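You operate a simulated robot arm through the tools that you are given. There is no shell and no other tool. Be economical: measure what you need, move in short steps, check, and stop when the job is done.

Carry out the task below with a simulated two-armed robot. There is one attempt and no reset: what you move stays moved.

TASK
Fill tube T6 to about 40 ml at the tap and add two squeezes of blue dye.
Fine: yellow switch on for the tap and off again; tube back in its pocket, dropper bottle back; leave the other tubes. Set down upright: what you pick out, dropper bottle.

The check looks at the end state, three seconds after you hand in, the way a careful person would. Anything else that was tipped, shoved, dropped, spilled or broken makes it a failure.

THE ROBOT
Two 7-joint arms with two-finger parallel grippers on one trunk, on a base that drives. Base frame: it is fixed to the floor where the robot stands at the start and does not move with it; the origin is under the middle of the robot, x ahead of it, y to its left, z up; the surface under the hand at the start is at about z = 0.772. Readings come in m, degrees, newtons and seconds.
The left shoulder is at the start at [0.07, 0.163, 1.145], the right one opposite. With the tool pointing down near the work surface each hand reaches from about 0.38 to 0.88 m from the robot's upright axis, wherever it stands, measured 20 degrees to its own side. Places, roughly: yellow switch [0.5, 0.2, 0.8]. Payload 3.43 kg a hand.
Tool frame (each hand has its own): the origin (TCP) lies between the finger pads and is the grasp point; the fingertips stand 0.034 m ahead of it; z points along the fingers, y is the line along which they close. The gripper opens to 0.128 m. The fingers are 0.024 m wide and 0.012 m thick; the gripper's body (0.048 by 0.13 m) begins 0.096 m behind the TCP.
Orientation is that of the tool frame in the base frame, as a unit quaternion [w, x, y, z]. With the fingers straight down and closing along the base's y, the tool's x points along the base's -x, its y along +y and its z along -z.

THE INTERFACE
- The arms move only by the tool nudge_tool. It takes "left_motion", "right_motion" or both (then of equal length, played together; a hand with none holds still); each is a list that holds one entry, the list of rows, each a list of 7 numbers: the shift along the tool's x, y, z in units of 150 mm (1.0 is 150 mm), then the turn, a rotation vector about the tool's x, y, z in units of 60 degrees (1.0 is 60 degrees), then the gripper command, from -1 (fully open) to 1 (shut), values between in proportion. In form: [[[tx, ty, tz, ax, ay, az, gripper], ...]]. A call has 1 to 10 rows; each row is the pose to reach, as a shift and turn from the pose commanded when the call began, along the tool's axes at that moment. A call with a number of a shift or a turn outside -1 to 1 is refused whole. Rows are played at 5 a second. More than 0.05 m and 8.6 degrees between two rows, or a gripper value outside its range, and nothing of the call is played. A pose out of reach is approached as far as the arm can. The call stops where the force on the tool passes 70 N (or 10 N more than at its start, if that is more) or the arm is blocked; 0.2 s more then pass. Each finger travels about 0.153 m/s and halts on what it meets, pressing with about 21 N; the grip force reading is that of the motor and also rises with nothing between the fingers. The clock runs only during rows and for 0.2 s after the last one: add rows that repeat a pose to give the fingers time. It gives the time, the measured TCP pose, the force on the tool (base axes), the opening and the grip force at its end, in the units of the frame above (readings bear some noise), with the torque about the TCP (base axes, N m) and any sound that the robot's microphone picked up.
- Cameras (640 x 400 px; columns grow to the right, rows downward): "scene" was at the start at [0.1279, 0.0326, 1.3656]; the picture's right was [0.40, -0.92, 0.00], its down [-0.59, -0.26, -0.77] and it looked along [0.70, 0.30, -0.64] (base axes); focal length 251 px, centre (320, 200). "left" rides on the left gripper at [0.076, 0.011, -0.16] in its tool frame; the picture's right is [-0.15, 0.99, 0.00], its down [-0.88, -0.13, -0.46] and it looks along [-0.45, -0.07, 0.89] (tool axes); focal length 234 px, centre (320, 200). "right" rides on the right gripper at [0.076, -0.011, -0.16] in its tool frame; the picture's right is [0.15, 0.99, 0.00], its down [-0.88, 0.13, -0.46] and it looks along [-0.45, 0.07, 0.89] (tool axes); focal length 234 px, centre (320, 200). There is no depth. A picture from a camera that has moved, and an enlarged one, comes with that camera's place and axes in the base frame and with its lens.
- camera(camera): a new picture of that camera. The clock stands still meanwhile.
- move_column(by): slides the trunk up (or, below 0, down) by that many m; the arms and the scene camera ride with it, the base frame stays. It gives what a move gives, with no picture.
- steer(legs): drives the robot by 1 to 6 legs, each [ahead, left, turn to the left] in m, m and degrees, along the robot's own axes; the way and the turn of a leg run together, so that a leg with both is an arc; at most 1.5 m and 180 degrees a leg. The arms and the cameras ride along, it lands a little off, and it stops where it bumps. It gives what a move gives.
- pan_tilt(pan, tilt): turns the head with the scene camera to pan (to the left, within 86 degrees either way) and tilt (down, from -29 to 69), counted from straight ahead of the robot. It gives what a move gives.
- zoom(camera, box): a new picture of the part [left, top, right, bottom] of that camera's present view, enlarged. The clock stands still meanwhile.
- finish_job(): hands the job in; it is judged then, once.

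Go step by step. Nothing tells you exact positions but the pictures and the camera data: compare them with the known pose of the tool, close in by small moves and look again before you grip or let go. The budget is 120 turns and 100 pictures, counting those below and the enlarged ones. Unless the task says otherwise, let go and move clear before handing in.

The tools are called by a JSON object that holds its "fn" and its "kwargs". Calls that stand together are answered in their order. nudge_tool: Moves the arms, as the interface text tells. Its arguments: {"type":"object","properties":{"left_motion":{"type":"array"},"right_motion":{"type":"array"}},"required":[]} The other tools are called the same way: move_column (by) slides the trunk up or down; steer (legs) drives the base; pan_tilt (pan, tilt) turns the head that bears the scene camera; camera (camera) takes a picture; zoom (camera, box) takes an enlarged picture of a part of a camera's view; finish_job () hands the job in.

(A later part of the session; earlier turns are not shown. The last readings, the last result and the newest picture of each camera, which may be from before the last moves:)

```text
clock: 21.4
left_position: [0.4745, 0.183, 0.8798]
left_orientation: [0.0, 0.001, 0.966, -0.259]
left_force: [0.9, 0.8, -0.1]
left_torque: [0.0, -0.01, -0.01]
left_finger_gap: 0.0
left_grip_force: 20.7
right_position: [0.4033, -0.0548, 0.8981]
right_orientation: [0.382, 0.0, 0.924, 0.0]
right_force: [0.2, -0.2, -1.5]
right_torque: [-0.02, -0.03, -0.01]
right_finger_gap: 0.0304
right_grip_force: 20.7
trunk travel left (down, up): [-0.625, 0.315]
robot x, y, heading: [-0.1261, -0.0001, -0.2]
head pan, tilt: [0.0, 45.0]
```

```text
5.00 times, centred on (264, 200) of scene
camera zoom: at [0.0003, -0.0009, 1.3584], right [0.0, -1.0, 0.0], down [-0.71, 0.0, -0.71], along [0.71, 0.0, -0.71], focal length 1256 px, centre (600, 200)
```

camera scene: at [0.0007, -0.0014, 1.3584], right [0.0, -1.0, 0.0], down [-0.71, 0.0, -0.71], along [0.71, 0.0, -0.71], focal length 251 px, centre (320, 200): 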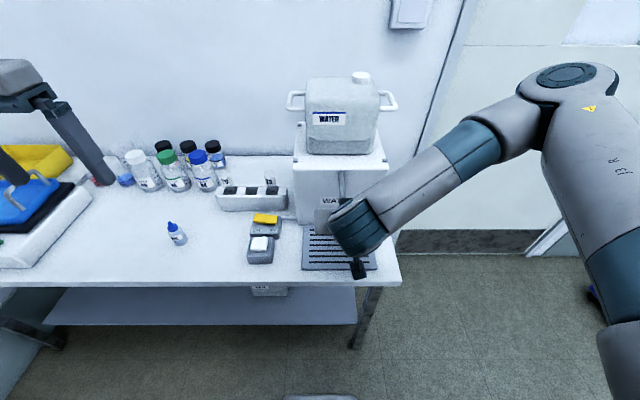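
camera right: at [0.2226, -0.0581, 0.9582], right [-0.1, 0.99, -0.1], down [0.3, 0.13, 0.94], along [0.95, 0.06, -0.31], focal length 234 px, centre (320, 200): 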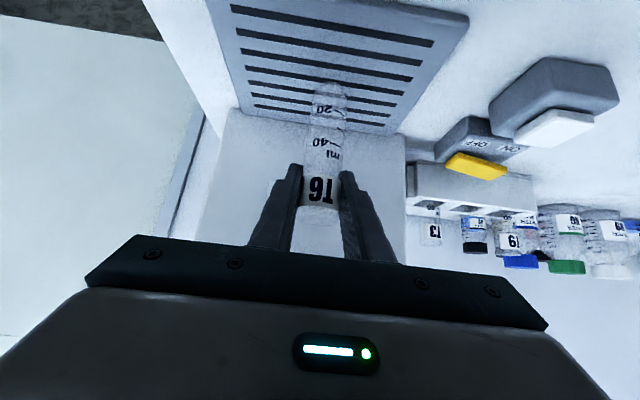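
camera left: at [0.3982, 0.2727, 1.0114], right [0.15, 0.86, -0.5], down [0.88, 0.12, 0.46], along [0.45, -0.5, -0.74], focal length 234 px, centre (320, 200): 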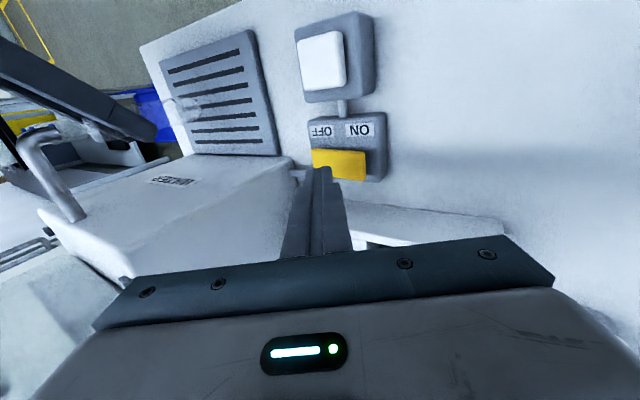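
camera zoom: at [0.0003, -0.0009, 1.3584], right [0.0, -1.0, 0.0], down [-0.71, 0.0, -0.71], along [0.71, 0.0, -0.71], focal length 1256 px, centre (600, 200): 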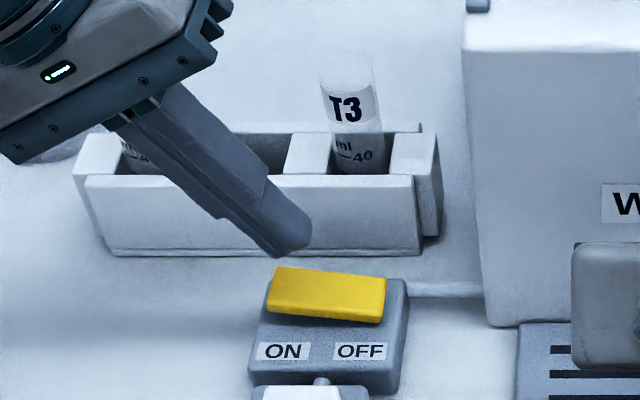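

The tip is lined up over ON. Before turning the water on I check that I can also reach the OFF half, 3 cm further right.

{"fn": "nudge_tool", "kwargs": {"left_motion": [[[0, -0.06, 0.03, 0, 0, 0, 1], [0, -0.12, 0.07, 0, 0, 0, 1], [0, -0.173, 0.1, 0, 0, 0, 1], [0, -0.122, 0.187, 0, 0, 0, 1], [0, -0.122, 0.187, 0, 0, 0, 1]]]}}

{"fn": "zoom", "kwargs": {"camera": "scene", "box": [200, 160, 328, 240]}}

```text
clock: 22.6
left_position: [0.475, 0.1535, 0.8638]
left_orientation: [0.0, -0.001, 0.966, -0.259]
left_force: [0.6, 0.4, -1.3]
left_torque: [-0.01, 0.03, -0.05]
left_finger_gap: 0.0003
left_grip_force: 21.1
right_position: [0.4023, -0.0547, 0.8991]
right_orientation: [0.383, 0.001, 0.924, 0.0]
right_force: [-0.4, -0.4, 0.6]
right_torque: [0.01, 0.01, 0.06]
right_finger_gap: 0.0306
right_grip_force: 21.2
trunk travel left (down, up): [-0.625, 0.315]
robot x, y, heading: [-0.1296, 0.0029, -0.1]
head pan, tilt: [0.0, 45.0]
```

```text
5.00 times, centred on (264, 200) of scene
camera zoom: at [0.0005, -0.0013, 1.3584], right [0.0, -1.0, 0.0], down [-0.71, 0.0, -0.71], along [0.71, 0.0, -0.71], focal length 1256 px, centre (600, 200)
```

zoom: 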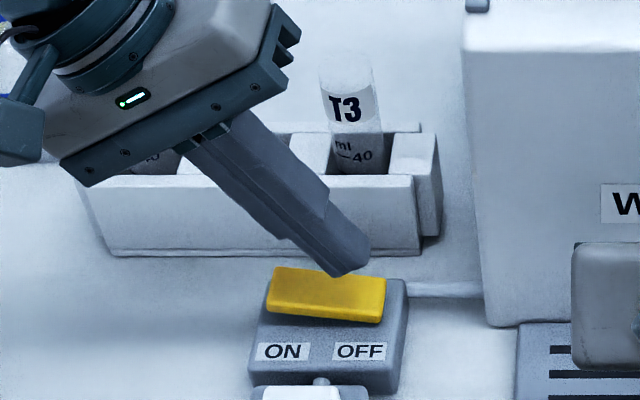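

OFF is reachable. Now I press ON and retract in one call, so little water runs before I look.

{"fn": "nudge_tool", "kwargs": {"left_motion": [[[0, 0.06, -0.08, 0, 0, 0, 1], [0, 0.119, -0.161, 0, 0, 0, 1], [0, 0.169, -0.075, 0, 0, 0, 1], [0, 0.202, -0.017, 0, 0, 0, 1], [0, 0.232, 0.035, 0, 0, 0, 1], [0, 0.245, 0.058, 0, 0, 0, 1], [0, 0.169, -0.075, 0, 0, 0, 1]]]}}

{"fn": "zoom", "kwargs": {"camera": "scene", "box": [200, 160, 328, 240]}}

{"fn": "zoom", "kwargs": {"camera": "right", "box": [256, 70, 384, 250]}}

```text
clock: 24.2
left_position: [0.4751, 0.1803, 0.8613]
left_orientation: [0.0, 0.001, 0.966, -0.258]
left_force: [-0.2, -0.3, 0.0]
left_torque: [-0.03, 0.03, 0.01]
left_finger_gap: 0.0001
left_grip_force: 21.0
right_position: [0.4032, -0.055, 0.8988]
right_orientation: [0.382, 0.001, 0.924, -0.001]
right_force: [-0.1, 0.4, 0.0]
right_torque: [0.0, -0.01, 0.0]
right_finger_gap: 0.0303
right_grip_force: 21.4
trunk travel left (down, up): [-0.625, 0.315]
robot x, y, heading: [-0.1313, -0.0025, -0.3]
head pan, tilt: [0.0, 45.0]
```

```text
5.00 times, centred on (264, 200) of scene
camera zoom: at [-0.0003, -0.0013, 1.3585], right [0.0, -1.0, 0.0], down [-0.71, 0.0, -0.71], along [0.71, 0.0, -0.71], focal length 1256 px, centre (600, 200)
```

zoom: 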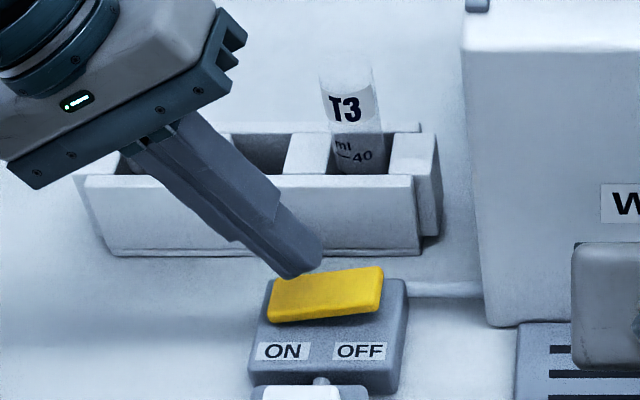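

```text
2.22 times, centred on (320, 160) of right
camera zoom: at [0.2362, -0.0668, 0.9582], right [-0.1, 0.99, -0.1], down [0.3, 0.13, 0.94], along [0.95, 0.06, -0.31], focal length 520 px, centre (320, 289)
```

zoom: 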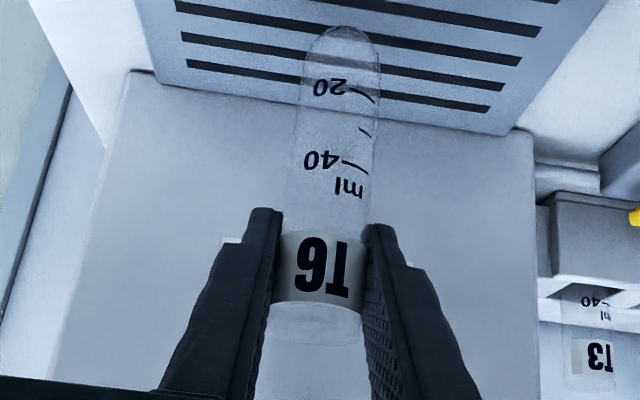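

The rocker is now on (OFF side raised), with no water visible yet. I hover over OFF while time runs and look at the tube again.

{"fn": "nudge_tool", "kwargs": {"left_motion": [[[0, -0.057, -0.098, 0, 0, 0, 1], [0, -0.17, -0.03, 0, 0, 0, 1], [0, -0.289, 0.036, 0, 0, 0, 1]]]}}

{"fn": "zoom", "kwargs": {"camera": "right", "box": [256, 70, 384, 250]}}

{"fn": "zoom", "kwargs": {"camera": "scene", "box": [200, 150, 392, 270]}}

```text
clock: 25.0
left_position: [0.472, 0.1391, 0.8768]
left_orientation: [0.0, 0.0, 0.966, -0.259]
left_force: [0.7, -0.2, -0.9]
left_torque: [0.01, -0.03, -0.01]
left_finger_gap: 0.0
left_grip_force: 21.1
right_position: [0.4041, -0.055, 0.8989]
right_orientation: [0.383, 0.002, 0.924, -0.001]
right_force: [-1.0, -0.1, -0.5]
right_torque: [0.04, -0.03, -0.02]
right_finger_gap: 0.0307
right_grip_force: 21.5
trunk travel left (down, up): [-0.625, 0.315]
robot x, y, heading: [-0.1303, 0.0009, -0.1]
head pan, tilt: [0.0, 45.0]
```

```text
2.22 times, centred on (320, 160) of right
camera zoom: at [0.2371, -0.0672, 0.9578], right [-0.1, 0.99, -0.1], down [0.3, 0.13, 0.94], along [0.95, 0.06, -0.31], focal length 520 px, centre (320, 289)
```

zoom: 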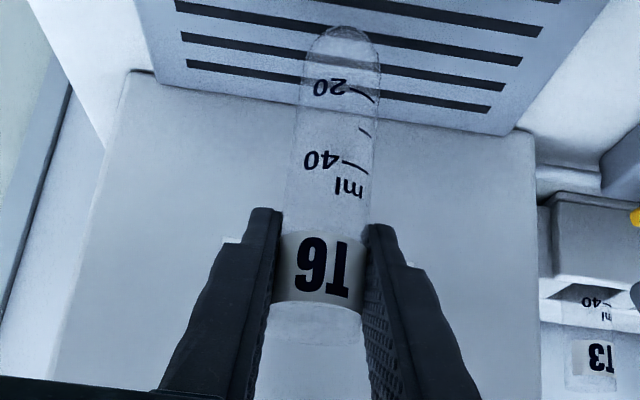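

```text
3.33 times, centred on (296, 210) of scene
camera zoom: at [0.0009, -0.0019, 1.3583], right [0.0, -1.0, 0.0], down [-0.71, 0.0, -0.71], along [0.71, 0.0, -0.71], focal length 838 px, centre (400, 167)
```

zoom: 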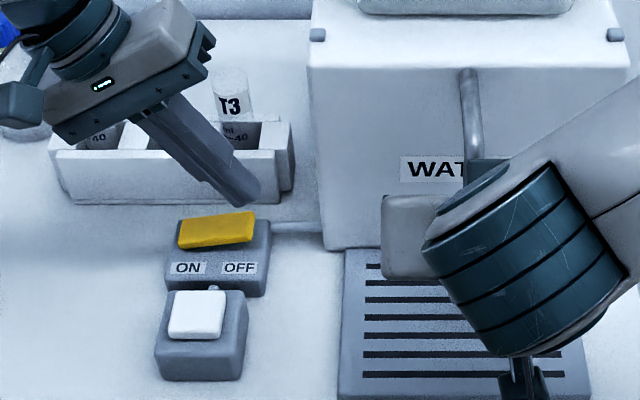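

No water yet. I wait a second and look again, including from the left camera.

{"fn": "nudge_tool", "kwargs": {"left_motion": [[[0, 0, 0, 0, 0, 0, 1], [0, 0, 0, 0, 0, 0, 1], [0, 0, 0, 0, 0, 0, 1], [0, 0, 0, 0, 0, 0, 1], [0, 0, 0, 0, 0, 0, 1]]]}}

{"fn": "zoom", "kwargs": {"camera": "left", "box": [0, 40, 320, 240]}}

{"fn": "zoom", "kwargs": {"camera": "right", "box": [270, 70, 366, 130]}}

```text
clock: 26.2
left_position: [0.4728, 0.1396, 0.8772]
left_orientation: [0.0, -0.001, 0.966, -0.258]
left_force: [-0.4, -0.2, 0.5]
left_torque: [0.04, 0.0, 0.02]
left_finger_gap: 0.0001
left_grip_force: 21.0
right_position: [0.403, -0.0556, 0.8988]
right_orientation: [0.382, 0.001, 0.924, -0.001]
right_force: [0.2, 0.0, 0.1]
right_torque: [0.04, 0.02, -0.02]
right_finger_gap: 0.0307
right_grip_force: 21.2
trunk travel left (down, up): [-0.625, 0.315]
robot x, y, heading: [-0.1271, 0.0014, -0.1]
head pan, tilt: [0.0, 45.0]
```

```text
2.00 times, centred on (160, 140) of left
camera zoom: at [0.3983, 0.2291, 1.009], right [0.15, 0.86, -0.49], down [0.88, 0.11, 0.46], along [0.45, -0.5, -0.74], focal length 468 px, centre (640, 320)
```

zoom: 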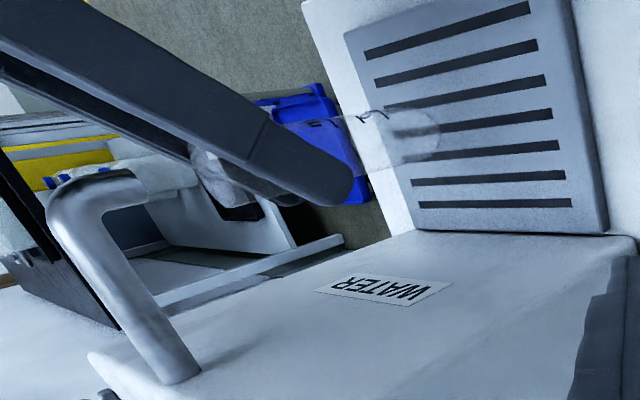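

```text
6.67 times, centred on (318, 100) of right
camera zoom: at [0.2369, -0.0669, 0.9579], right [-0.1, 0.99, -0.1], down [0.3, 0.13, 0.94], along [0.95, 0.06, -0.31], focal length 1561 px, centre (333, 867)
```

zoom: 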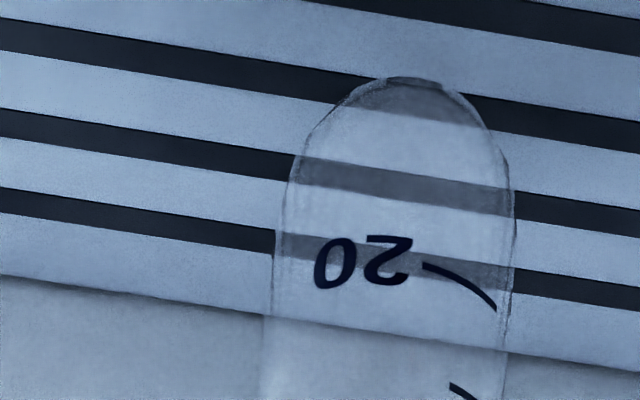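

The rocker shows ON but nothing flows, so the white push button wired in line probably opens the tap. It is at about (0.382, 0.157), and I hover above it while watching for any delayed flow.

{"fn": "nudge_tool", "kwargs": {"left_motion": [[[0.1, 0.02, -0.1, 0, 0, 0, 1], [0.23, 0.05, -0.205, 0, 0, 0, 1], [0.36, 0.07, -0.205, 0, 0, 0, 1], [0.49, 0.089, -0.205, 0, 0, 0, 1], [0.607, 0.089, -0.205, 0, 0, 0, 1], [0.607, 0.089, -0.205, 0, 0, 0, 1]]]}}

{"fn": "zoom", "kwargs": {"camera": "scene", "box": [200, 170, 392, 290]}}

{"fn": "camera", "kwargs": {"camera": "left"}}

{"fn": "zoom", "kwargs": {"camera": "right", "box": [256, 70, 384, 250]}}

```text
clock: 27.6
left_position: [0.3815, 0.1661, 0.8982]
left_orientation: [0.0, 0.0, 0.966, -0.259]
left_force: [1.3, 0.1, 0.3]
left_torque: [0.0, 0.01, -0.01]
left_finger_gap: 0.0
left_grip_force: 21.2
right_position: [0.4029, -0.0549, 0.8973]
right_orientation: [0.382, 0.001, 0.924, -0.001]
right_force: [-0.8, -0.6, 0.1]
right_torque: [0.01, -0.01, -0.03]
right_finger_gap: 0.0307
right_grip_force: 20.6
trunk travel left (down, up): [-0.625, 0.315]
robot x, y, heading: [-0.1294, -0.0008, -0.0]
head pan, tilt: [0.0, 45.0]
```

```text
3.33 times, centred on (296, 230) of scene
camera zoom: at [0.0011, -0.0015, 1.3583], right [0.0, -1.0, 0.0], down [-0.71, 0.0, -0.71], along [0.71, 0.0, -0.71], focal length 838 px, centre (400, 100)
```

zoom: 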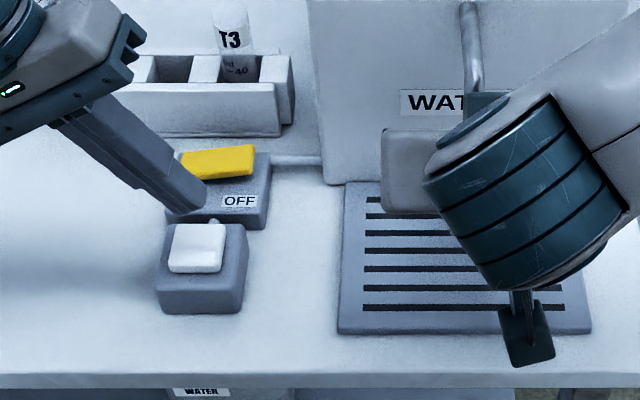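

```text
53 pictures are left
camera left: at [0.3065, 0.2552, 1.0294], right [0.15, 0.86, -0.49], down [0.88, 0.11, 0.46], along [0.45, -0.5, -0.74], focal length 234 px, centre (320, 200)
```

left: 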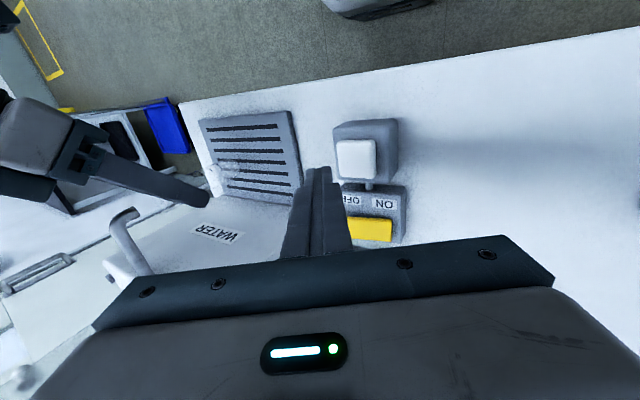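

```text
2.22 times, centred on (320, 160) of right
camera zoom: at [0.2372, -0.0669, 0.9577], right [-0.1, 0.99, -0.1], down [0.3, 0.13, 0.94], along [0.95, 0.06, -0.31], focal length 520 px, centre (320, 289)
```

zoom: 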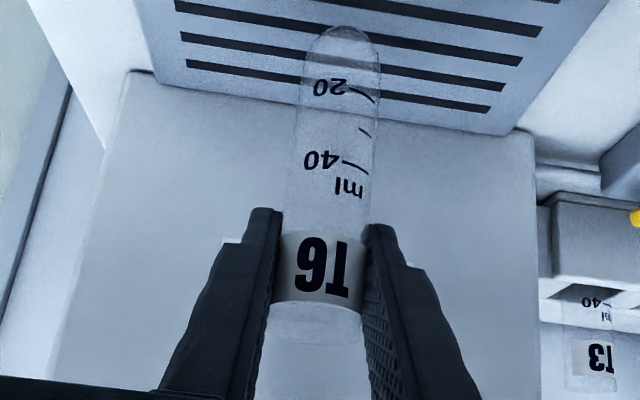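

Still no flow. I press the white button briefly and retract.

{"fn": "nudge_tool", "kwargs": {"left_motion": [[[0, 0.1, 0.173, 0, 0, 0, 1], [0, 0.15, 0.26, 0, 0, 0, 1], [0, 0.167, 0.289, 0, 0, 0, 1], [0, 0.183, 0.318, 0, 0, 0, 1], [0, 0.1, 0.173, 0, 0, 0, 1]]]}}

{"fn": "zoom", "kwargs": {"camera": "right", "box": [256, 70, 384, 250]}}

{"fn": "zoom", "kwargs": {"camera": "left", "box": [60, 90, 420, 270]}}

```text
clock: 28.8
left_position: [0.3827, 0.1663, 0.8689]
left_orientation: [0.001, 0.001, 0.966, -0.259]
left_force: [-0.2, -0.6, 0.3]
left_torque: [0.0, -0.04, 0.02]
left_finger_gap: 0.0
left_grip_force: 20.9
right_position: [0.4023, -0.0549, 0.8998]
right_orientation: [0.382, 0.002, 0.924, 0.0]
right_force: [0.0, 0.0, -0.3]
right_torque: [0.01, -0.02, -0.01]
right_finger_gap: 0.0309
right_grip_force: 21.3
trunk travel left (down, up): [-0.625, 0.315]
robot x, y, heading: [-0.1293, -0.0001, -0.2]
head pan, tilt: [0.0, 45.0]
heard: click
```

```text
2.22 times, centred on (320, 160) of right
camera zoom: at [0.236, -0.067, 0.9583], right [-0.1, 0.99, -0.1], down [0.3, 0.13, 0.95], along [0.95, 0.06, -0.31], focal length 520 px, centre (320, 289)
```

zoom: 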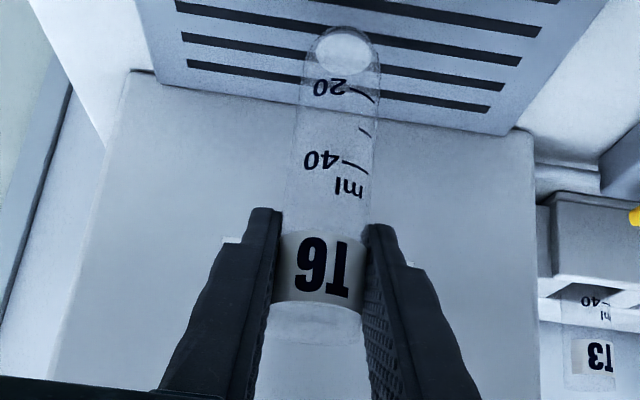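

```text
1.78 times, centred on (240, 180) of left
camera zoom: at [0.3066, 0.256, 0.9999], right [0.15, 0.86, -0.49], down [0.88, 0.12, 0.46], along [0.45, -0.5, -0.74], focal length 416 px, centre (462, 236)
```

zoom: 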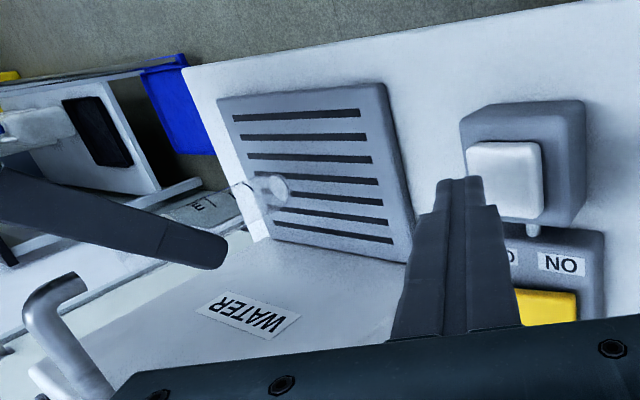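

There was a click and some water arrived in the tube. I wait a moment to see whether it keeps flowing or gives a dose per press.

{"fn": "nudge_tool", "kwargs": {"left_motion": [[[0, 0, 0, 0, 0, 0, 1]]]}}

{"fn": "zoom", "kwargs": {"camera": "right", "box": [270, 70, 366, 145]}}

```text
clock: 29.2
left_position: [0.3827, 0.1668, 0.8682]
left_orientation: [0.001, 0.0, 0.966, -0.259]
left_force: [0.0, 0.7, 0.5]
left_torque: [-0.02, 0.01, -0.02]
left_finger_gap: 0.0
left_grip_force: 21.3
right_position: [0.4031, -0.0559, 0.8986]
right_orientation: [0.383, 0.001, 0.924, -0.001]
right_force: [0.4, 1.3, 0.3]
right_torque: [-0.01, 0.0, -0.03]
right_finger_gap: 0.0304
right_grip_force: 20.9
trunk travel left (down, up): [-0.625, 0.315]
robot x, y, heading: [-0.1298, 0.0036, 0.1]
head pan, tilt: [0.0, 45.0]
```

```text
5.33 times, centred on (318, 108) of right
camera zoom: at [0.2368, -0.0669, 0.958], right [-0.1, 0.99, -0.1], down [0.3, 0.13, 0.94], along [0.95, 0.06, -0.31], focal length 1249 px, centre (331, 693)
```

zoom: 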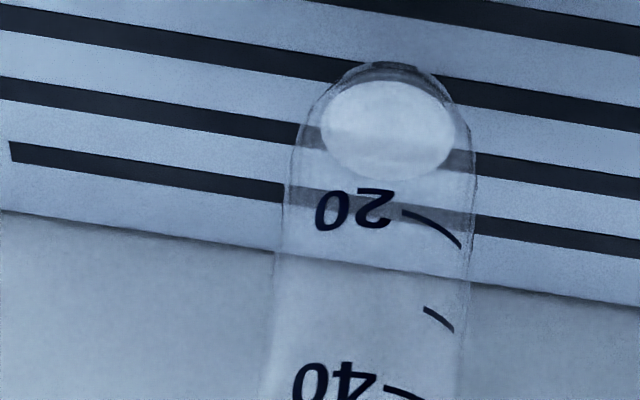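

The flow stopped by itself with roughly 6–8 ml in the tube. I repeat the same press and measure the increment.

{"fn": "nudge_tool", "kwargs": {"left_motion": [[[0, 0.05, 0.087, 0, 0, 0, 1], [0, 0.067, 0.116, 0, 0, 0, 1], [0, 0.083, 0.145, 0, 0, 0, 1], [0, 0, 0, 0, 0, 0, 1]]]}}

{"fn": "zoom", "kwargs": {"camera": "right", "box": [270, 70, 366, 145]}}

```text
clock: 30.2
left_position: [0.3823, 0.1661, 0.8688]
left_orientation: [0.0, 0.0, 0.966, -0.259]
left_force: [-0.2, -0.2, 0.0]
left_torque: [0.04, 0.02, 0.05]
left_finger_gap: 0.0003
left_grip_force: 21.1
right_position: [0.4025, -0.0548, 0.8981]
right_orientation: [0.383, 0.001, 0.924, 0.0]
right_force: [-0.5, 0.3, 0.1]
right_torque: [0.02, -0.01, -0.04]
right_finger_gap: 0.0307
right_grip_force: 20.8
trunk travel left (down, up): [-0.625, 0.315]
robot x, y, heading: [-0.1267, 0.0012, -0.1]
head pan, tilt: [0.0, 45.0]
heard: click
```

```text
5.33 times, centred on (318, 108) of right
camera zoom: at [0.2361, -0.067, 0.9582], right [-0.1, 0.99, -0.1], down [0.3, 0.13, 0.94], along [0.95, 0.06, -0.31], focal length 1249 px, centre (331, 693)
```

zoom: 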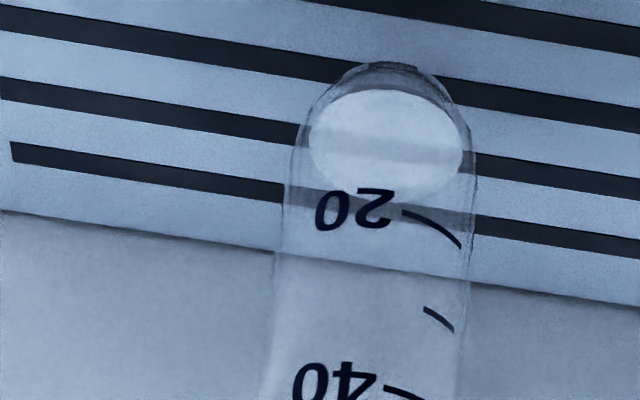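

A short press adds about 2–4 ml. I press and hold for about one second and measure.

{"fn": "nudge_tool", "kwargs": {"left_motion": [[[0, 0.05, 0.087, 0, 0, 0, 1], [0, 0.067, 0.116, 0, 0, 0, 1], [0, 0.083, 0.145, 0, 0, 0, 1], [0, 0.083, 0.145, 0, 0, 0, 1], [0, 0.083, 0.145, 0, 0, 0, 1], [0, 0.083, 0.145, 0, 0, 0, 1], [0, 0.083, 0.145, 0, 0, 0, 1], [0, 0.083, 0.145, 0, 0, 0, 1], [0, 0, 0, 0, 0, 0, 1]]]}}

{"fn": "zoom", "kwargs": {"camera": "right", "box": [270, 70, 366, 145]}}

```text
clock: 32.2
left_position: [0.3828, 0.1666, 0.8672]
left_orientation: [0.0, 0.0, 0.966, -0.259]
left_force: [-0.1, 0.3, -0.3]
left_torque: [0.01, -0.01, 0.04]
left_finger_gap: 0.0
left_grip_force: 21.3
right_position: [0.4038, -0.0541, 0.899]
right_orientation: [0.383, 0.0, 0.924, 0.0]
right_force: [0.5, 0.0, -0.2]
right_torque: [-0.03, 0.02, 0.04]
right_finger_gap: 0.0309
right_grip_force: 21.1
trunk travel left (down, up): [-0.625, 0.315]
robot x, y, heading: [-0.1322, 0.0021, -0.2]
head pan, tilt: [0.0, 45.0]
heard: click
```

```text
5.33 times, centred on (318, 108) of right
camera zoom: at [0.2362, -0.067, 0.9581], right [-0.1, 0.99, -0.1], down [0.3, 0.13, 0.94], along [0.95, 0.06, -0.31], focal length 1249 px, centre (331, 693)
```

zoom: 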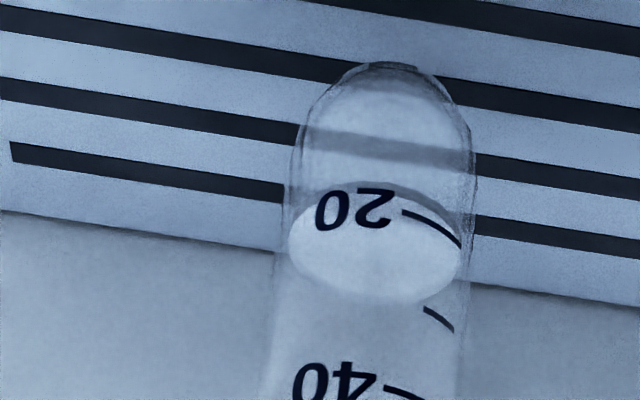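

The level is at about 20 ml now. I repeat the same hold and re-measure.

{"fn": "nudge_tool", "kwargs": {"left_motion": [[[0, 0.05, 0.087, 0, 0, 0, 1], [0, 0.067, 0.116, 0, 0, 0, 1], [0, 0.083, 0.145, 0, 0, 0, 1], [0, 0.083, 0.145, 0, 0, 0, 1], [0, 0.083, 0.145, 0, 0, 0, 1], [0, 0.083, 0.145, 0, 0, 0, 1], [0, 0.083, 0.145, 0, 0, 0, 1], [0, 0.083, 0.145, 0, 0, 0, 1], [0, 0, 0, 0, 0, 0, 1]]]}}

{"fn": "zoom", "kwargs": {"camera": "right", "box": [270, 85, 366, 160]}}

```text
clock: 34.2
left_position: [0.3828, 0.168, 0.8665]
left_orientation: [-0.001, -0.001, 0.966, -0.257]
left_force: [0.2, -0.8, 0.8]
left_torque: [0.05, -0.01, 0.03]
left_finger_gap: 0.0
left_grip_force: 21.2
right_position: [0.4021, -0.0544, 0.8977]
right_orientation: [0.383, 0.001, 0.924, 0.0]
right_force: [0.2, 0.2, -1.4]
right_torque: [-0.01, -0.01, -0.03]
right_finger_gap: 0.031
right_grip_force: 20.9
trunk travel left (down, up): [-0.625, 0.315]
robot x, y, heading: [-0.1295, 0.0014, -0.0]
head pan, tilt: [0.0, 45.0]
heard: click
```

```text
5.33 times, centred on (318, 122) of right
camera zoom: at [0.2362, -0.0669, 0.9581], right [-0.1, 0.99, -0.1], down [0.3, 0.13, 0.94], along [0.95, 0.06, -0.31], focal length 1249 px, centre (331, 613)
```

zoom: 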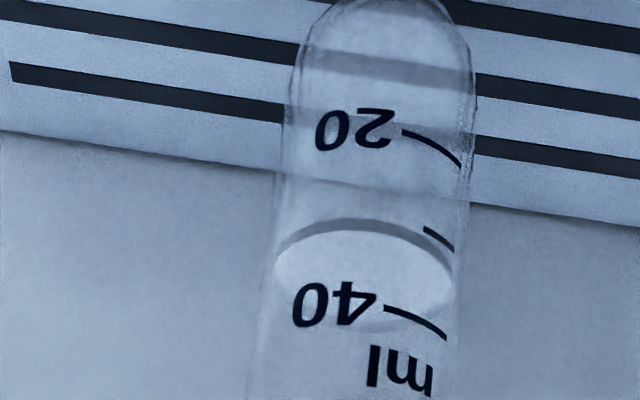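

The level is about 33 ml and each held row adds about 2 ml. I hold for three rows to add about 7 ml.

{"fn": "nudge_tool", "kwargs": {"left_motion": [[[0, 0.05, 0.087, 0, 0, 0, 1], [0, 0.067, 0.116, 0, 0, 0, 1], [0, 0.083, 0.145, 0, 0, 0, 1], [0, 0.083, 0.145, 0, 0, 0, 1], [0, 0.083, 0.145, 0, 0, 0, 1], [0, 0, 0, 0, 0, 0, 1]]]}}

{"fn": "zoom", "kwargs": {"camera": "right", "box": [270, 85, 366, 160]}}

```text
clock: 35.6
left_position: [0.3825, 0.1676, 0.8682]
left_orientation: [0.0, 0.0, 0.966, -0.257]
left_force: [-0.1, -0.3, 0.2]
left_torque: [0.01, -0.07, 0.01]
left_finger_gap: 0.0002
left_grip_force: 21.0
right_position: [0.4023, -0.055, 0.8985]
right_orientation: [0.383, 0.002, 0.924, -0.001]
right_force: [-0.6, -1.4, -1.7]
right_torque: [0.04, 0.0, -0.03]
right_finger_gap: 0.0308
right_grip_force: 20.7
trunk travel left (down, up): [-0.625, 0.315]
robot x, y, heading: [-0.1305, 0.0034, 0.0]
head pan, tilt: [0.0, 45.0]
heard: click
```

```text
5.33 times, centred on (318, 122) of right
camera zoom: at [0.2362, -0.0671, 0.9581], right [-0.1, 0.99, -0.1], down [0.3, 0.13, 0.94], along [0.95, 0.06, -0.31], focal length 1249 px, centre (331, 613)
```

zoom: 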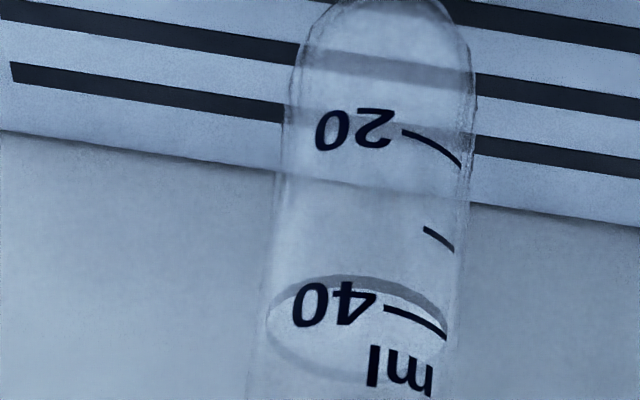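

The level reads about 40 ml. Now I switch the yellow rocker OFF.

{"fn": "nudge_tool", "kwargs": {"left_motion": [[[0, -0.1, -0.173, 0, 0, 0, 1], [-0.2, -0.158, -0.14, 0, 0, 0, 1], [-0.4, -0.215, -0.107, 0, 0, 0, 1], [-0.603, -0.259, -0.081, 0, 0, 0, 1], [-0.603, -0.192, 0.034, 0, 0, 0, 1], [-0.603, -0.142, 0.121, 0, 0, 0, 1], [-0.603, -0.109, 0.179, 0, 0, 0, 1], [-0.603, -0.076, 0.237, 0, 0, 0, 1], [-0.603, -0.066, 0.254, 0, 0, 0, 1], [-0.603, -0.192, 0.034, 0, 0, 0, 1]]]}}

{"fn": "zoom", "kwargs": {"camera": "scene", "box": [200, 160, 328, 240]}}

```text
clock: 37.8
left_position: [0.4726, 0.1372, 0.8782]
left_orientation: [0.0, 0.0, 0.966, -0.258]
left_force: [-0.6, 0.2, -0.1]
left_torque: [0.01, -0.01, 0.03]
left_finger_gap: 0.0001
left_grip_force: 20.6
left hand out of reach, approached as far as the arm can: row 7, 8, 9
right_position: [0.4037, -0.0548, 0.8994]
right_orientation: [0.383, 0.001, 0.924, -0.001]
right_force: [0.1, 0.1, -0.6]
right_torque: [-0.02, 0.01, 0.0]
right_finger_gap: 0.0308
right_grip_force: 21.1
trunk travel left (down, up): [-0.625, 0.315]
robot x, y, heading: [-0.1272, -0.0017, -0.1]
head pan, tilt: [0.0, 45.0]
```

```text
5.00 times, centred on (264, 200) of scene
camera zoom: at [0.0001, -0.0021, 1.3584], right [0.0, -1.0, 0.0], down [-0.71, 0.0, -0.71], along [0.71, 0.0, -0.71], focal length 1256 px, centre (600, 200)
```

zoom: 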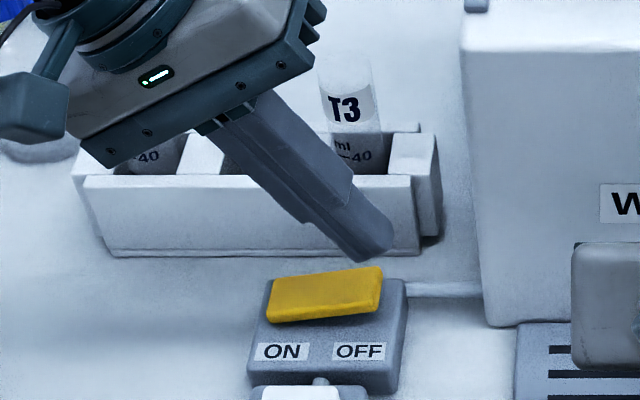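

The arm ran out of reach just above the rocker. I tilt another 15°, keeping the tip over OFF.

{"fn": "nudge_tool", "kwargs": {"left_motion": [[[0, 0.05, -0.04, 0.125, 0, 0, 1], [0, 0.097, -0.071, 0.25, 0, 0, 1], [0, 0.097, -0.071, 0.25, 0, 0, 1]]]}}

{"fn": "zoom", "kwargs": {"camera": "scene", "box": [200, 160, 328, 240]}}

```text
clock: 38.6
left_position: [0.4558, 0.1537, 0.9056]
left_orientation: [0.0, -0.001, 0.925, -0.38]
left_force: [0.6, 0.0, -0.2]
left_torque: [0.02, 0.02, -0.02]
left_finger_gap: 0.0
left_grip_force: 21.5
left hand out of reach, approached as far as the arm can: row 2, 3
right_position: [0.4041, -0.0561, 0.8982]
right_orientation: [0.381, 0.001, 0.924, 0.001]
right_force: [0.0, 0.3, -0.6]
right_torque: [0.0, 0.02, -0.03]
right_finger_gap: 0.031
right_grip_force: 21.1
trunk travel left (down, up): [-0.625, 0.315]
robot x, y, heading: [-0.1287, 0.0034, -0.2]
head pan, tilt: [0.0, 45.0]
```

```text
5.00 times, centred on (264, 200) of scene
camera zoom: at [0.0017, -0.0024, 1.3582], right [0.0, -1.0, 0.0], down [-0.71, 0.0, -0.71], along [0.71, 0.0, -0.71], focal length 1256 px, centre (600, 200)
```

zoom: 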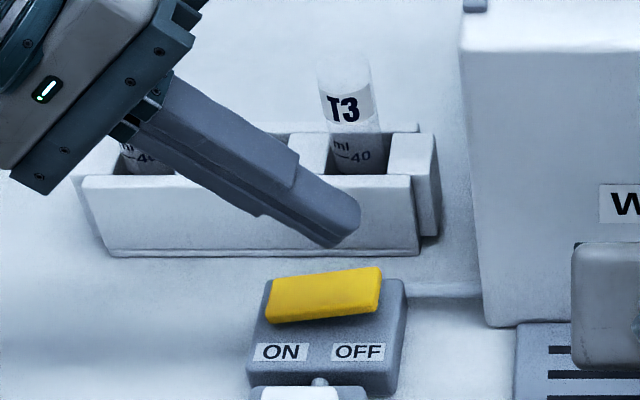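

More tilt makes it worse. With the white button released no water flows, so I will rack the tube first and press OFF afterwards with the right hand. I retract and untilt the left arm to clear the way.

{"fn": "nudge_tool", "kwargs": {"left_motion": [[[0.05, 0.0, -0.14, -0.12, 0, 0, 1], [0.11, 0.0, -0.28, -0.25, 0, 0, 1], [0.16, 0.0, -0.42, -0.38, 0, 0, 0.8], [0.22, 0.03, -0.56, -0.5, 0, 0, 0.6], [0.28, 0.06, -0.7, -0.63, 0, 0, 0.4], [0.33, 0.12, -0.85, -0.75, 0, 0, 0.2], [0.33, 0.25, -0.98, -0.75, 0, 0, 0.2]]]}}

{"fn": "nudge_tool", "kwargs": {"right_motion": [[[0.05, 0, -0.05, 0, 0, 0, 0.7], [0.1, 0, -0.1, 0, 0, 0, 0.7], [0.18, 0, -0.18, 0, 0, 0, 0.7], [0.25, 0, -0.25, 0, 0, 0, 0.7], [0.3, 0, -0.3, 0, 0, 0, 0.7], [0.3, 0, -0.3, 0, 0, 0, 0.7]]]}}

{"fn": "camera", "kwargs": {"camera": "scene"}}

```text
clock: 40.2
left_position: [0.4079, 0.2893, 0.9815]
left_orientation: [0.0, -0.001, 1.0, 0.0]
left_force: [0.2, 0.5, -0.1]
left_torque: [-0.03, -0.01, -0.02]
left_finger_gap: 0.0511
left_grip_force: 0.0
right_position: [0.4033, -0.0545, 0.8998]
right_orientation: [0.383, 0.001, 0.924, -0.001]
right_force: [-0.2, 0.5, -0.1]
right_torque: [-0.03, -0.01, -0.02]
right_finger_gap: 0.0306
right_grip_force: 21.2
trunk travel left (down, up): [-0.625, 0.315]
robot x, y, heading: [-0.1299, 0.0038, 0.1]
head pan, tilt: [0.0, 45.0]
```

```text
clock: 41.6
left_position: [0.4078, 0.2859, 0.9807]
left_orientation: [0.0, 0.0, 1.0, 0.0]
left_force: [0.1, 0.2, 0.3]
left_torque: [-0.02, -0.02, -0.01]
left_finger_gap: 0.051
left_grip_force: 0.1
right_position: [0.3428, -0.053, 0.8967]
right_orientation: [0.382, 0.002, 0.924, -0.001]
right_force: [1.1, -0.8, 0.0]
right_torque: [0.0, 0.0, -0.02]
right_finger_gap: 0.031
right_grip_force: 20.9
trunk travel left (down, up): [-0.625, 0.315]
robot x, y, heading: [-0.1327, 0.0006, -0.3]
head pan, tilt: [0.0, 45.0]
```

```text
42 pictures are left
camera scene: at [0.0008, -0.0016, 1.3584], right [0.0, -1.0, 0.0], down [-0.71, 0.0, -0.71], along [0.71, 0.0, -0.71], focal length 251 px, centre (320, 200)
```

scene: 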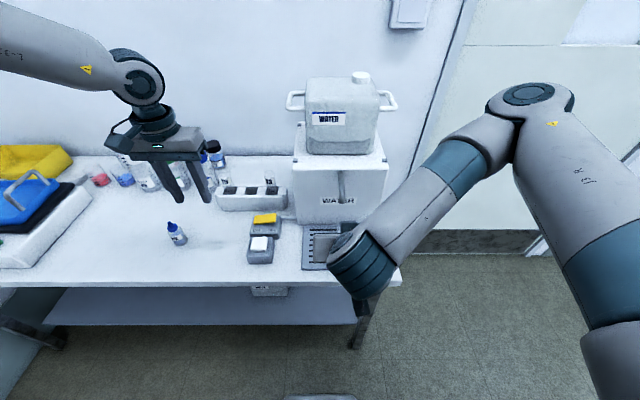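

I send the left hand up and out to the left while the right hand lifts the filled tube and starts back toward the rack.

{"fn": "nudge_tool", "kwargs": {"left_motion": [[[0.05, 0.15, -0.1, 0, 0, 0, 0.2], [0.1, 0.3, -0.2, 0, 0, 0, 0.2], [0.15, 0.45, -0.3, 0, 0, 0, 0.2], [0.2, 0.6, -0.4, 0, 0, 0, 0.2], [0.25, 0.75, -0.5, 0, 0, 0, 0.2], [0.3, 0.9, -0.6, 0, 0, 0, 0.2], [0.3, 0.9, -0.6, 0, 0, 0, 0.2]]], "right_motion": [[[-0.06, 0, -0.06, 0, 0, 0, 0.7], [-0.14, 0, -0.14, 0, 0, 0, 0.7], [-0.24, 0.1, -0.24, 0, 0, 0, 0.7], [-0.34, 0.25, -0.34, 0, 0, 0, 0.7], [-0.43, 0.45, -0.43, 0, 0, 0, 0.7], [-0.48, 0.65, -0.48, 0, 0, 0, 0.7], [-0.48, 0.8, -0.48, 0, 0, 0, 0.7]]]}}

```text
clock: 43.2
left_position: [0.364, 0.4224, 1.073]
left_orientation: [0.0, 0.0, 1.0, 0.0]
left_force: [1.0, 0.8, -1.0]
left_torque: [-0.01, 0.03, 0.0]
left_finger_gap: 0.0513
left_grip_force: 0.0
right_position: [0.3427, 0.0675, 0.9985]
right_orientation: [0.382, 0.001, 0.924, 0.0]
right_force: [-0.2, 0.8, -0.2]
right_torque: [0.04, 0.0, 0.01]
right_finger_gap: 0.0308
right_grip_force: 20.9
right hand out of reach, approached as far as the arm can: row 1, 2
trunk travel left (down, up): [-0.625, 0.315]
robot x, y, heading: [-0.1327, 0.0002, -0.0]
head pan, tilt: [0.0, 45.0]
```

Continuing toward T6's pocket, first sideways then straight forward.

{"fn": "nudge_tool", "kwargs": {"right_motion": [[[-0.07, 0.14, 0.07, 0, 0, 0, 0.7], [-0.15, 0.3, 0.15, 0, 0, 0, 0.7], [-0.24, 0.47, 0.24, 0, 0, 0, 0.7], [-0.33, 0.64, 0.33, 0, 0, 0, 0.7], [-0.42, 0.8, 0.42, 0, 0, 0, 0.7], [-0.49, 0.92, 0.49, 0, 0, 0, 0.7], [-0.54, 0.973, 0.54, 0, 0, 0, 0.7], [-0.54, 0.973, 0.54, 0, 0, 0, 0.7]]]}}

```text
clock: 45.0
left_position: [0.3649, 0.4221, 1.0745]
left_orientation: [0.0, 0.0, 1.0, 0.001]
left_force: [0.2, -0.4, -0.1]
left_torque: [0.01, 0.01, 0.0]
left_finger_gap: 0.0512
left_grip_force: 0.1
right_position: [0.4564, 0.212, 1.0]
right_orientation: [0.383, 0.001, 0.924, 0.0]
right_force: [0.4, -0.2, -1.7]
right_torque: [0.02, -0.02, -0.01]
right_finger_gap: 0.0309
right_grip_force: 21.1
trunk travel left (down, up): [-0.625, 0.315]
robot x, y, heading: [-0.132, 0.0002, -0.1]
head pan, tilt: [0.0, 45.0]
```

{"fn": "nudge_tool", "kwargs": {"right_motion": [[[-0.1, 0.01, 0.1, 0, 0, 0, 0.7], [-0.2, 0.01, 0.2, 0, 0, 0, 0.7], [-0.3, 0.01, 0.3, 0, 0, 0, 0.7], [-0.4, 0.01, 0.4, 0, 0, 0, 0.7], [-0.48, 0.01, 0.48, 0, 0, 0, 0.7], [-0.544, 0.01, 0.544, 0, 0, 0, 0.7], [-0.544, 0.01, 0.544, 0, 0, 0, 0.7]]]}}

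{"fn": "camera", "kwargs": {"camera": "right"}}

{"fn": "camera", "kwargs": {"camera": "scene"}}

```text
clock: 46.6
left_position: [0.3638, 0.4219, 1.0727]
left_orientation: [0.0, 0.0, 1.0, -0.001]
left_force: [0.6, 0.3, -0.8]
left_torque: [0.03, 0.0, -0.04]
left_finger_gap: 0.0512
left_grip_force: 0.0
right_position: [0.571, 0.212, 0.9997]
right_orientation: [0.383, 0.001, 0.924, 0.0]
right_force: [-0.9, -0.4, -0.2]
right_torque: [-0.01, 0.03, 0.0]
right_finger_gap: 0.0309
right_grip_force: 20.7
trunk travel left (down, up): [-0.625, 0.315]
robot x, y, heading: [-0.1342, -0.0023, -0.0]
head pan, tilt: [0.0, 45.0]
```

```text
41 pictures are left
camera right: at [0.4051, 0.2004, 1.0596], right [-0.1, 0.99, -0.1], down [0.3, 0.13, 0.94], along [0.95, 0.06, -0.31], focal length 234 px, centre (320, 200)
```

right: 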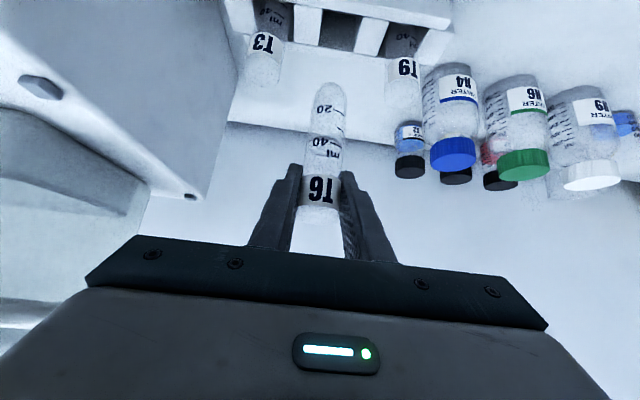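

```text
40 pictures are left
camera scene: at [0.0006, -0.0013, 1.3584], right [0.0, -1.0, 0.0], down [-0.71, 0.0, -0.71], along [0.71, 0.0, -0.71], focal length 251 px, centre (320, 200)
```

scene: 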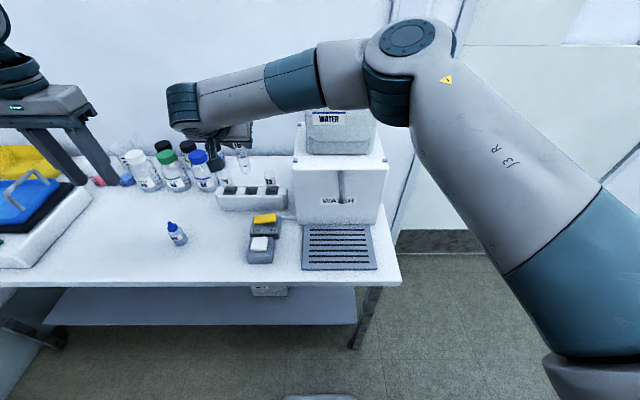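

The view matches the lift-out picture. I lower straight down into the pocket.

{"fn": "nudge_tool", "kwargs": {"right_motion": [[[0.1, 0.008, 0.1, 0, 0, 0, 0.7], [0.2, 0.008, 0.2, 0, 0, 0, 0.7], [0.28, 0.008, 0.28, 0, 0, 0, 0.7], [0.36, 0.008, 0.36, 0, 0, 0, 0.7], [0.44, 0.008, 0.44, 0, 0, 0, 0.7], [0.5, 0.008, 0.5, 0, 0, 0, 0.7], [0.55, 0.008, 0.55, 0, 0, 0, 0.7], [0.585, 0.008, 0.585, 0, 0, 0, 0.7], [0.585, 0.008, 0.585, 0, 0, 0, 0.7]]]}}

{"fn": "camera", "kwargs": {"camera": "right"}}

```text
clock: 48.6
left_position: [0.3635, 0.4232, 1.0728]
left_orientation: [0.0, 0.0, 1.0, 0.0]
left_force: [0.5, -0.1, 0.3]
left_torque: [0.01, 0.02, 0.0]
left_finger_gap: 0.051
left_grip_force: 0.1
right_position: [0.5716, 0.214, 0.8765]
right_orientation: [0.383, 0.001, 0.924, 0.0]
right_force: [-0.2, 0.9, -0.6]
right_torque: [-0.03, 0.03, 0.01]
right_finger_gap: 0.031
right_grip_force: 20.8
trunk travel left (down, up): [-0.625, 0.315]
robot x, y, heading: [-0.1319, -0.0011, -0.0]
head pan, tilt: [0.0, 45.0]
```

```text
39 pictures are left
camera right: at [0.4046, 0.2024, 0.9348], right [-0.1, 0.99, -0.1], down [0.3, 0.13, 0.94], along [0.95, 0.06, -0.31], focal length 234 px, centre (320, 200)
```

right: 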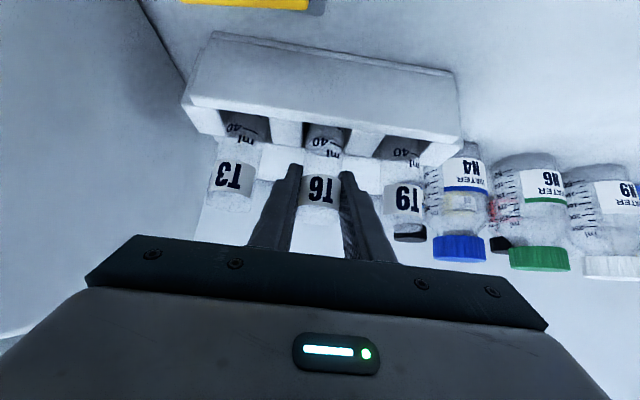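

In the pocket, 3–4 mm from seated. I lower the rest, open to the earlier width, and back out along the tool axis.

{"fn": "nudge_tool", "kwargs": {"right_motion": [[[0.015, 0, 0.015, 0, 0, 0, 0.7], [0.017, 0, 0.017, 0, 0, 0, 0.7], [0.017, 0, 0.017, 0, 0, 0, 0.45], [0.017, 0, 0.017, 0, 0, 0, 0.28], [0.017, 0, 0.017, 0, 0, 0, 0.28], [0.017, 0, -0.06, 0, 0, 0, 0.28], [0.017, 0, -0.16, 0, 0, 0, 0.28], [0.017, 0, -0.3, 0, 0, 0, 0.28], [0.017, 0, -0.45, 0, 0, 0, 0.28], [0.017, 0, -0.6, 0, 0, 0, 0.28]]]}}

{"fn": "camera", "kwargs": {"camera": "right"}}

```text
clock: 50.8
left_position: [0.3638, 0.4241, 1.073]
left_orientation: [0.0, 0.001, 1.0, 0.0]
left_force: [0.5, -0.3, 0.4]
left_torque: [0.0, -0.02, -0.04]
left_finger_gap: 0.051
left_grip_force: 0.0
right_position: [0.504, 0.2145, 0.9375]
right_orientation: [0.383, 0.001, 0.924, -0.001]
right_force: [0.0, 0.0, 0.3]
right_torque: [-0.01, 0.0, -0.01]
right_finger_gap: 0.0462
right_grip_force: 0.0
trunk travel left (down, up): [-0.625, 0.315]
robot x, y, heading: [-0.128, 0.0014, -0.2]
head pan, tilt: [0.0, 45.0]
```

```text
38 pictures are left
camera right: at [0.3379, 0.2024, 0.9977], right [-0.1, 0.99, -0.1], down [0.3, 0.13, 0.94], along [0.95, 0.06, -0.31], focal length 234 px, centre (320, 200)
```

right: 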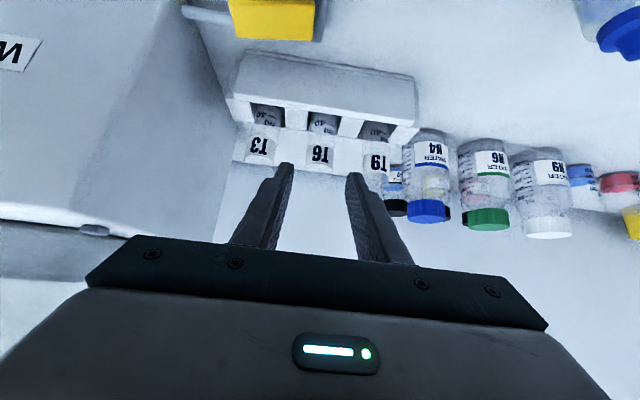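

T6 is seated upright. Now the right hand closes and moves above the OFF half.

{"fn": "nudge_tool", "kwargs": {"right_motion": [[[0.05, -0.1, 0, 0, 0, 0, 0.5], [0.1, -0.2, 0, 0, 0, 0, 0.8], [0.2, -0.3, 0.01, 0, 0, 0, 1], [0.3, -0.4, 0.02, 0, 0, 0, 1], [0.4, -0.477, 0.028, 0, 0, 0, 1], [0.467, -0.477, 0.028, 0, 0, 0, 1], [0.467, -0.477, 0.028, 0, 0, 0, 1]]]}}

{"fn": "camera", "kwargs": {"camera": "right"}}

```text
clock: 52.4
left_position: [0.3633, 0.4209, 1.0725]
left_orientation: [0.0, 0.0, 1.0, 0.0]
left_force: [-0.9, 0.4, -0.1]
left_torque: [-0.01, -0.02, -0.01]
left_finger_gap: 0.0514
left_grip_force: 0.1
right_position: [0.4581, 0.1427, 0.8848]
right_orientation: [0.382, 0.0, 0.924, 0.0]
right_force: [-0.7, -0.5, 0.8]
right_torque: [-0.02, 0.02, -0.02]
right_finger_gap: 0.0
right_grip_force: 21.4
trunk travel left (down, up): [-0.625, 0.315]
robot x, y, heading: [-0.1297, -0.0008, 0.0]
head pan, tilt: [0.0, 45.0]
```

```text
37 pictures are left
camera right: at [0.2919, 0.1304, 0.9441], right [-0.1, 0.99, -0.1], down [0.3, 0.13, 0.94], along [0.95, 0.06, -0.31], focal length 234 px, centre (320, 200)
```

right: 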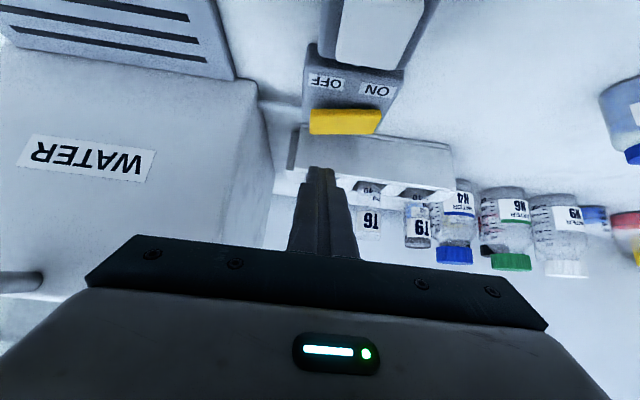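

Aligned over OFF. I press straight down and retract.

{"fn": "nudge_tool", "kwargs": {"right_motion": [[[0.08, 0, 0.08, 0, 0, 0, 1], [0.13, 0, 0.13, 0, 0, 0, 1], [0.17, 0, 0.17, 0, 0, 0, 1], [0.2, 0, 0.2, 0, 0, 0, 1], [0.22, 0, 0.22, 0, 0, 0, 1], [0.15, 0, 0.15, 0, 0, 0, 1], [0.0, 0, 0.0, 0, 0, 0, 1]]]}}

{"fn": "camera", "kwargs": {"camera": "right"}}

```text
clock: 54.0
left_position: [0.3629, 0.4218, 1.0722]
left_orientation: [0.0, 0.0, 1.0, 0.0]
left_force: [-0.6, 0.1, -0.7]
left_torque: [0.02, 0.01, 0.0]
left_finger_gap: 0.0513
left_grip_force: 0.2
right_position: [0.4587, 0.1417, 0.8853]
right_orientation: [0.383, 0.001, 0.924, -0.001]
right_force: [0.1, 0.4, -0.2]
right_torque: [0.02, -0.01, -0.02]
right_finger_gap: 0.0001
right_grip_force: 21.4
trunk travel left (down, up): [-0.625, 0.315]
robot x, y, heading: [-0.1316, -0.0006, -0.1]
head pan, tilt: [0.0, 45.0]
```

```text
36 pictures are left
camera right: at [0.2923, 0.1308, 0.945], right [-0.1, 0.99, -0.1], down [0.3, 0.13, 0.94], along [0.95, 0.06, -0.31], focal length 234 px, centre (320, 200)
```

right: 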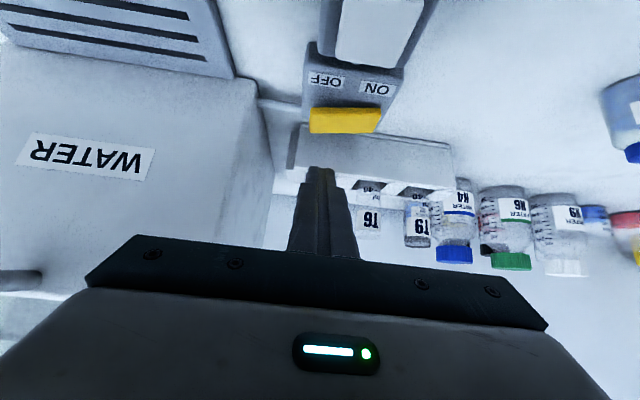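

I clear the right arm and inspect the rocker with the scene camera.

{"fn": "nudge_tool", "kwargs": {"right_motion": [[[-0.1, 0, -0.1, 0, 0, 0, 1], [-0.2, -0.15, -0.25, 0, 0, 0, 1], [-0.25, -0.3, -0.4, 0, 0, 0, 1], [-0.3, -0.5, -0.55, 0, 0, 0, 1], [-0.3, -0.7, -0.65, 0, 0, 0, 1], [-0.3, -0.9, -0.75, 0, 0, 0, 1]]]}}

{"fn": "zoom", "kwargs": {"camera": "scene", "box": [200, 160, 328, 240]}}

```text
clock: 55.4
left_position: [0.364, 0.421, 1.0735]
left_orientation: [0.001, 0.0, 1.0, 0.001]
left_force: [-0.7, 0.6, 0.4]
left_torque: [-0.02, -0.02, 0.02]
left_finger_gap: 0.0515
left_grip_force: 0.1
right_position: [0.4095, 0.0077, 0.9956]
right_orientation: [0.383, 0.0, 0.924, 0.001]
right_force: [-0.2, -0.5, -0.1]
right_torque: [0.02, 0.04, 0.0]
right_finger_gap: 0.0
right_grip_force: 21.2
trunk travel left (down, up): [-0.625, 0.315]
robot x, y, heading: [-0.1284, 0.0009, -0.1]
head pan, tilt: [0.0, 45.0]
```

```text
5.00 times, centred on (264, 200) of scene
camera zoom: at [0.0002, -0.0028, 1.3584], right [0.0, -1.0, 0.0], down [-0.71, 0.0, -0.71], along [0.71, 0.0, -0.71], focal length 1256 px, centre (600, 200)
```

zoom: 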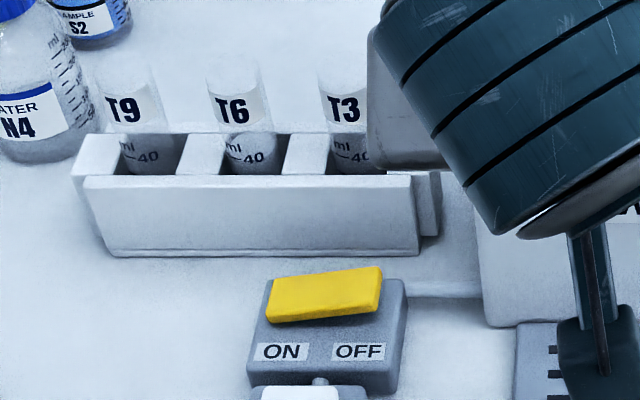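

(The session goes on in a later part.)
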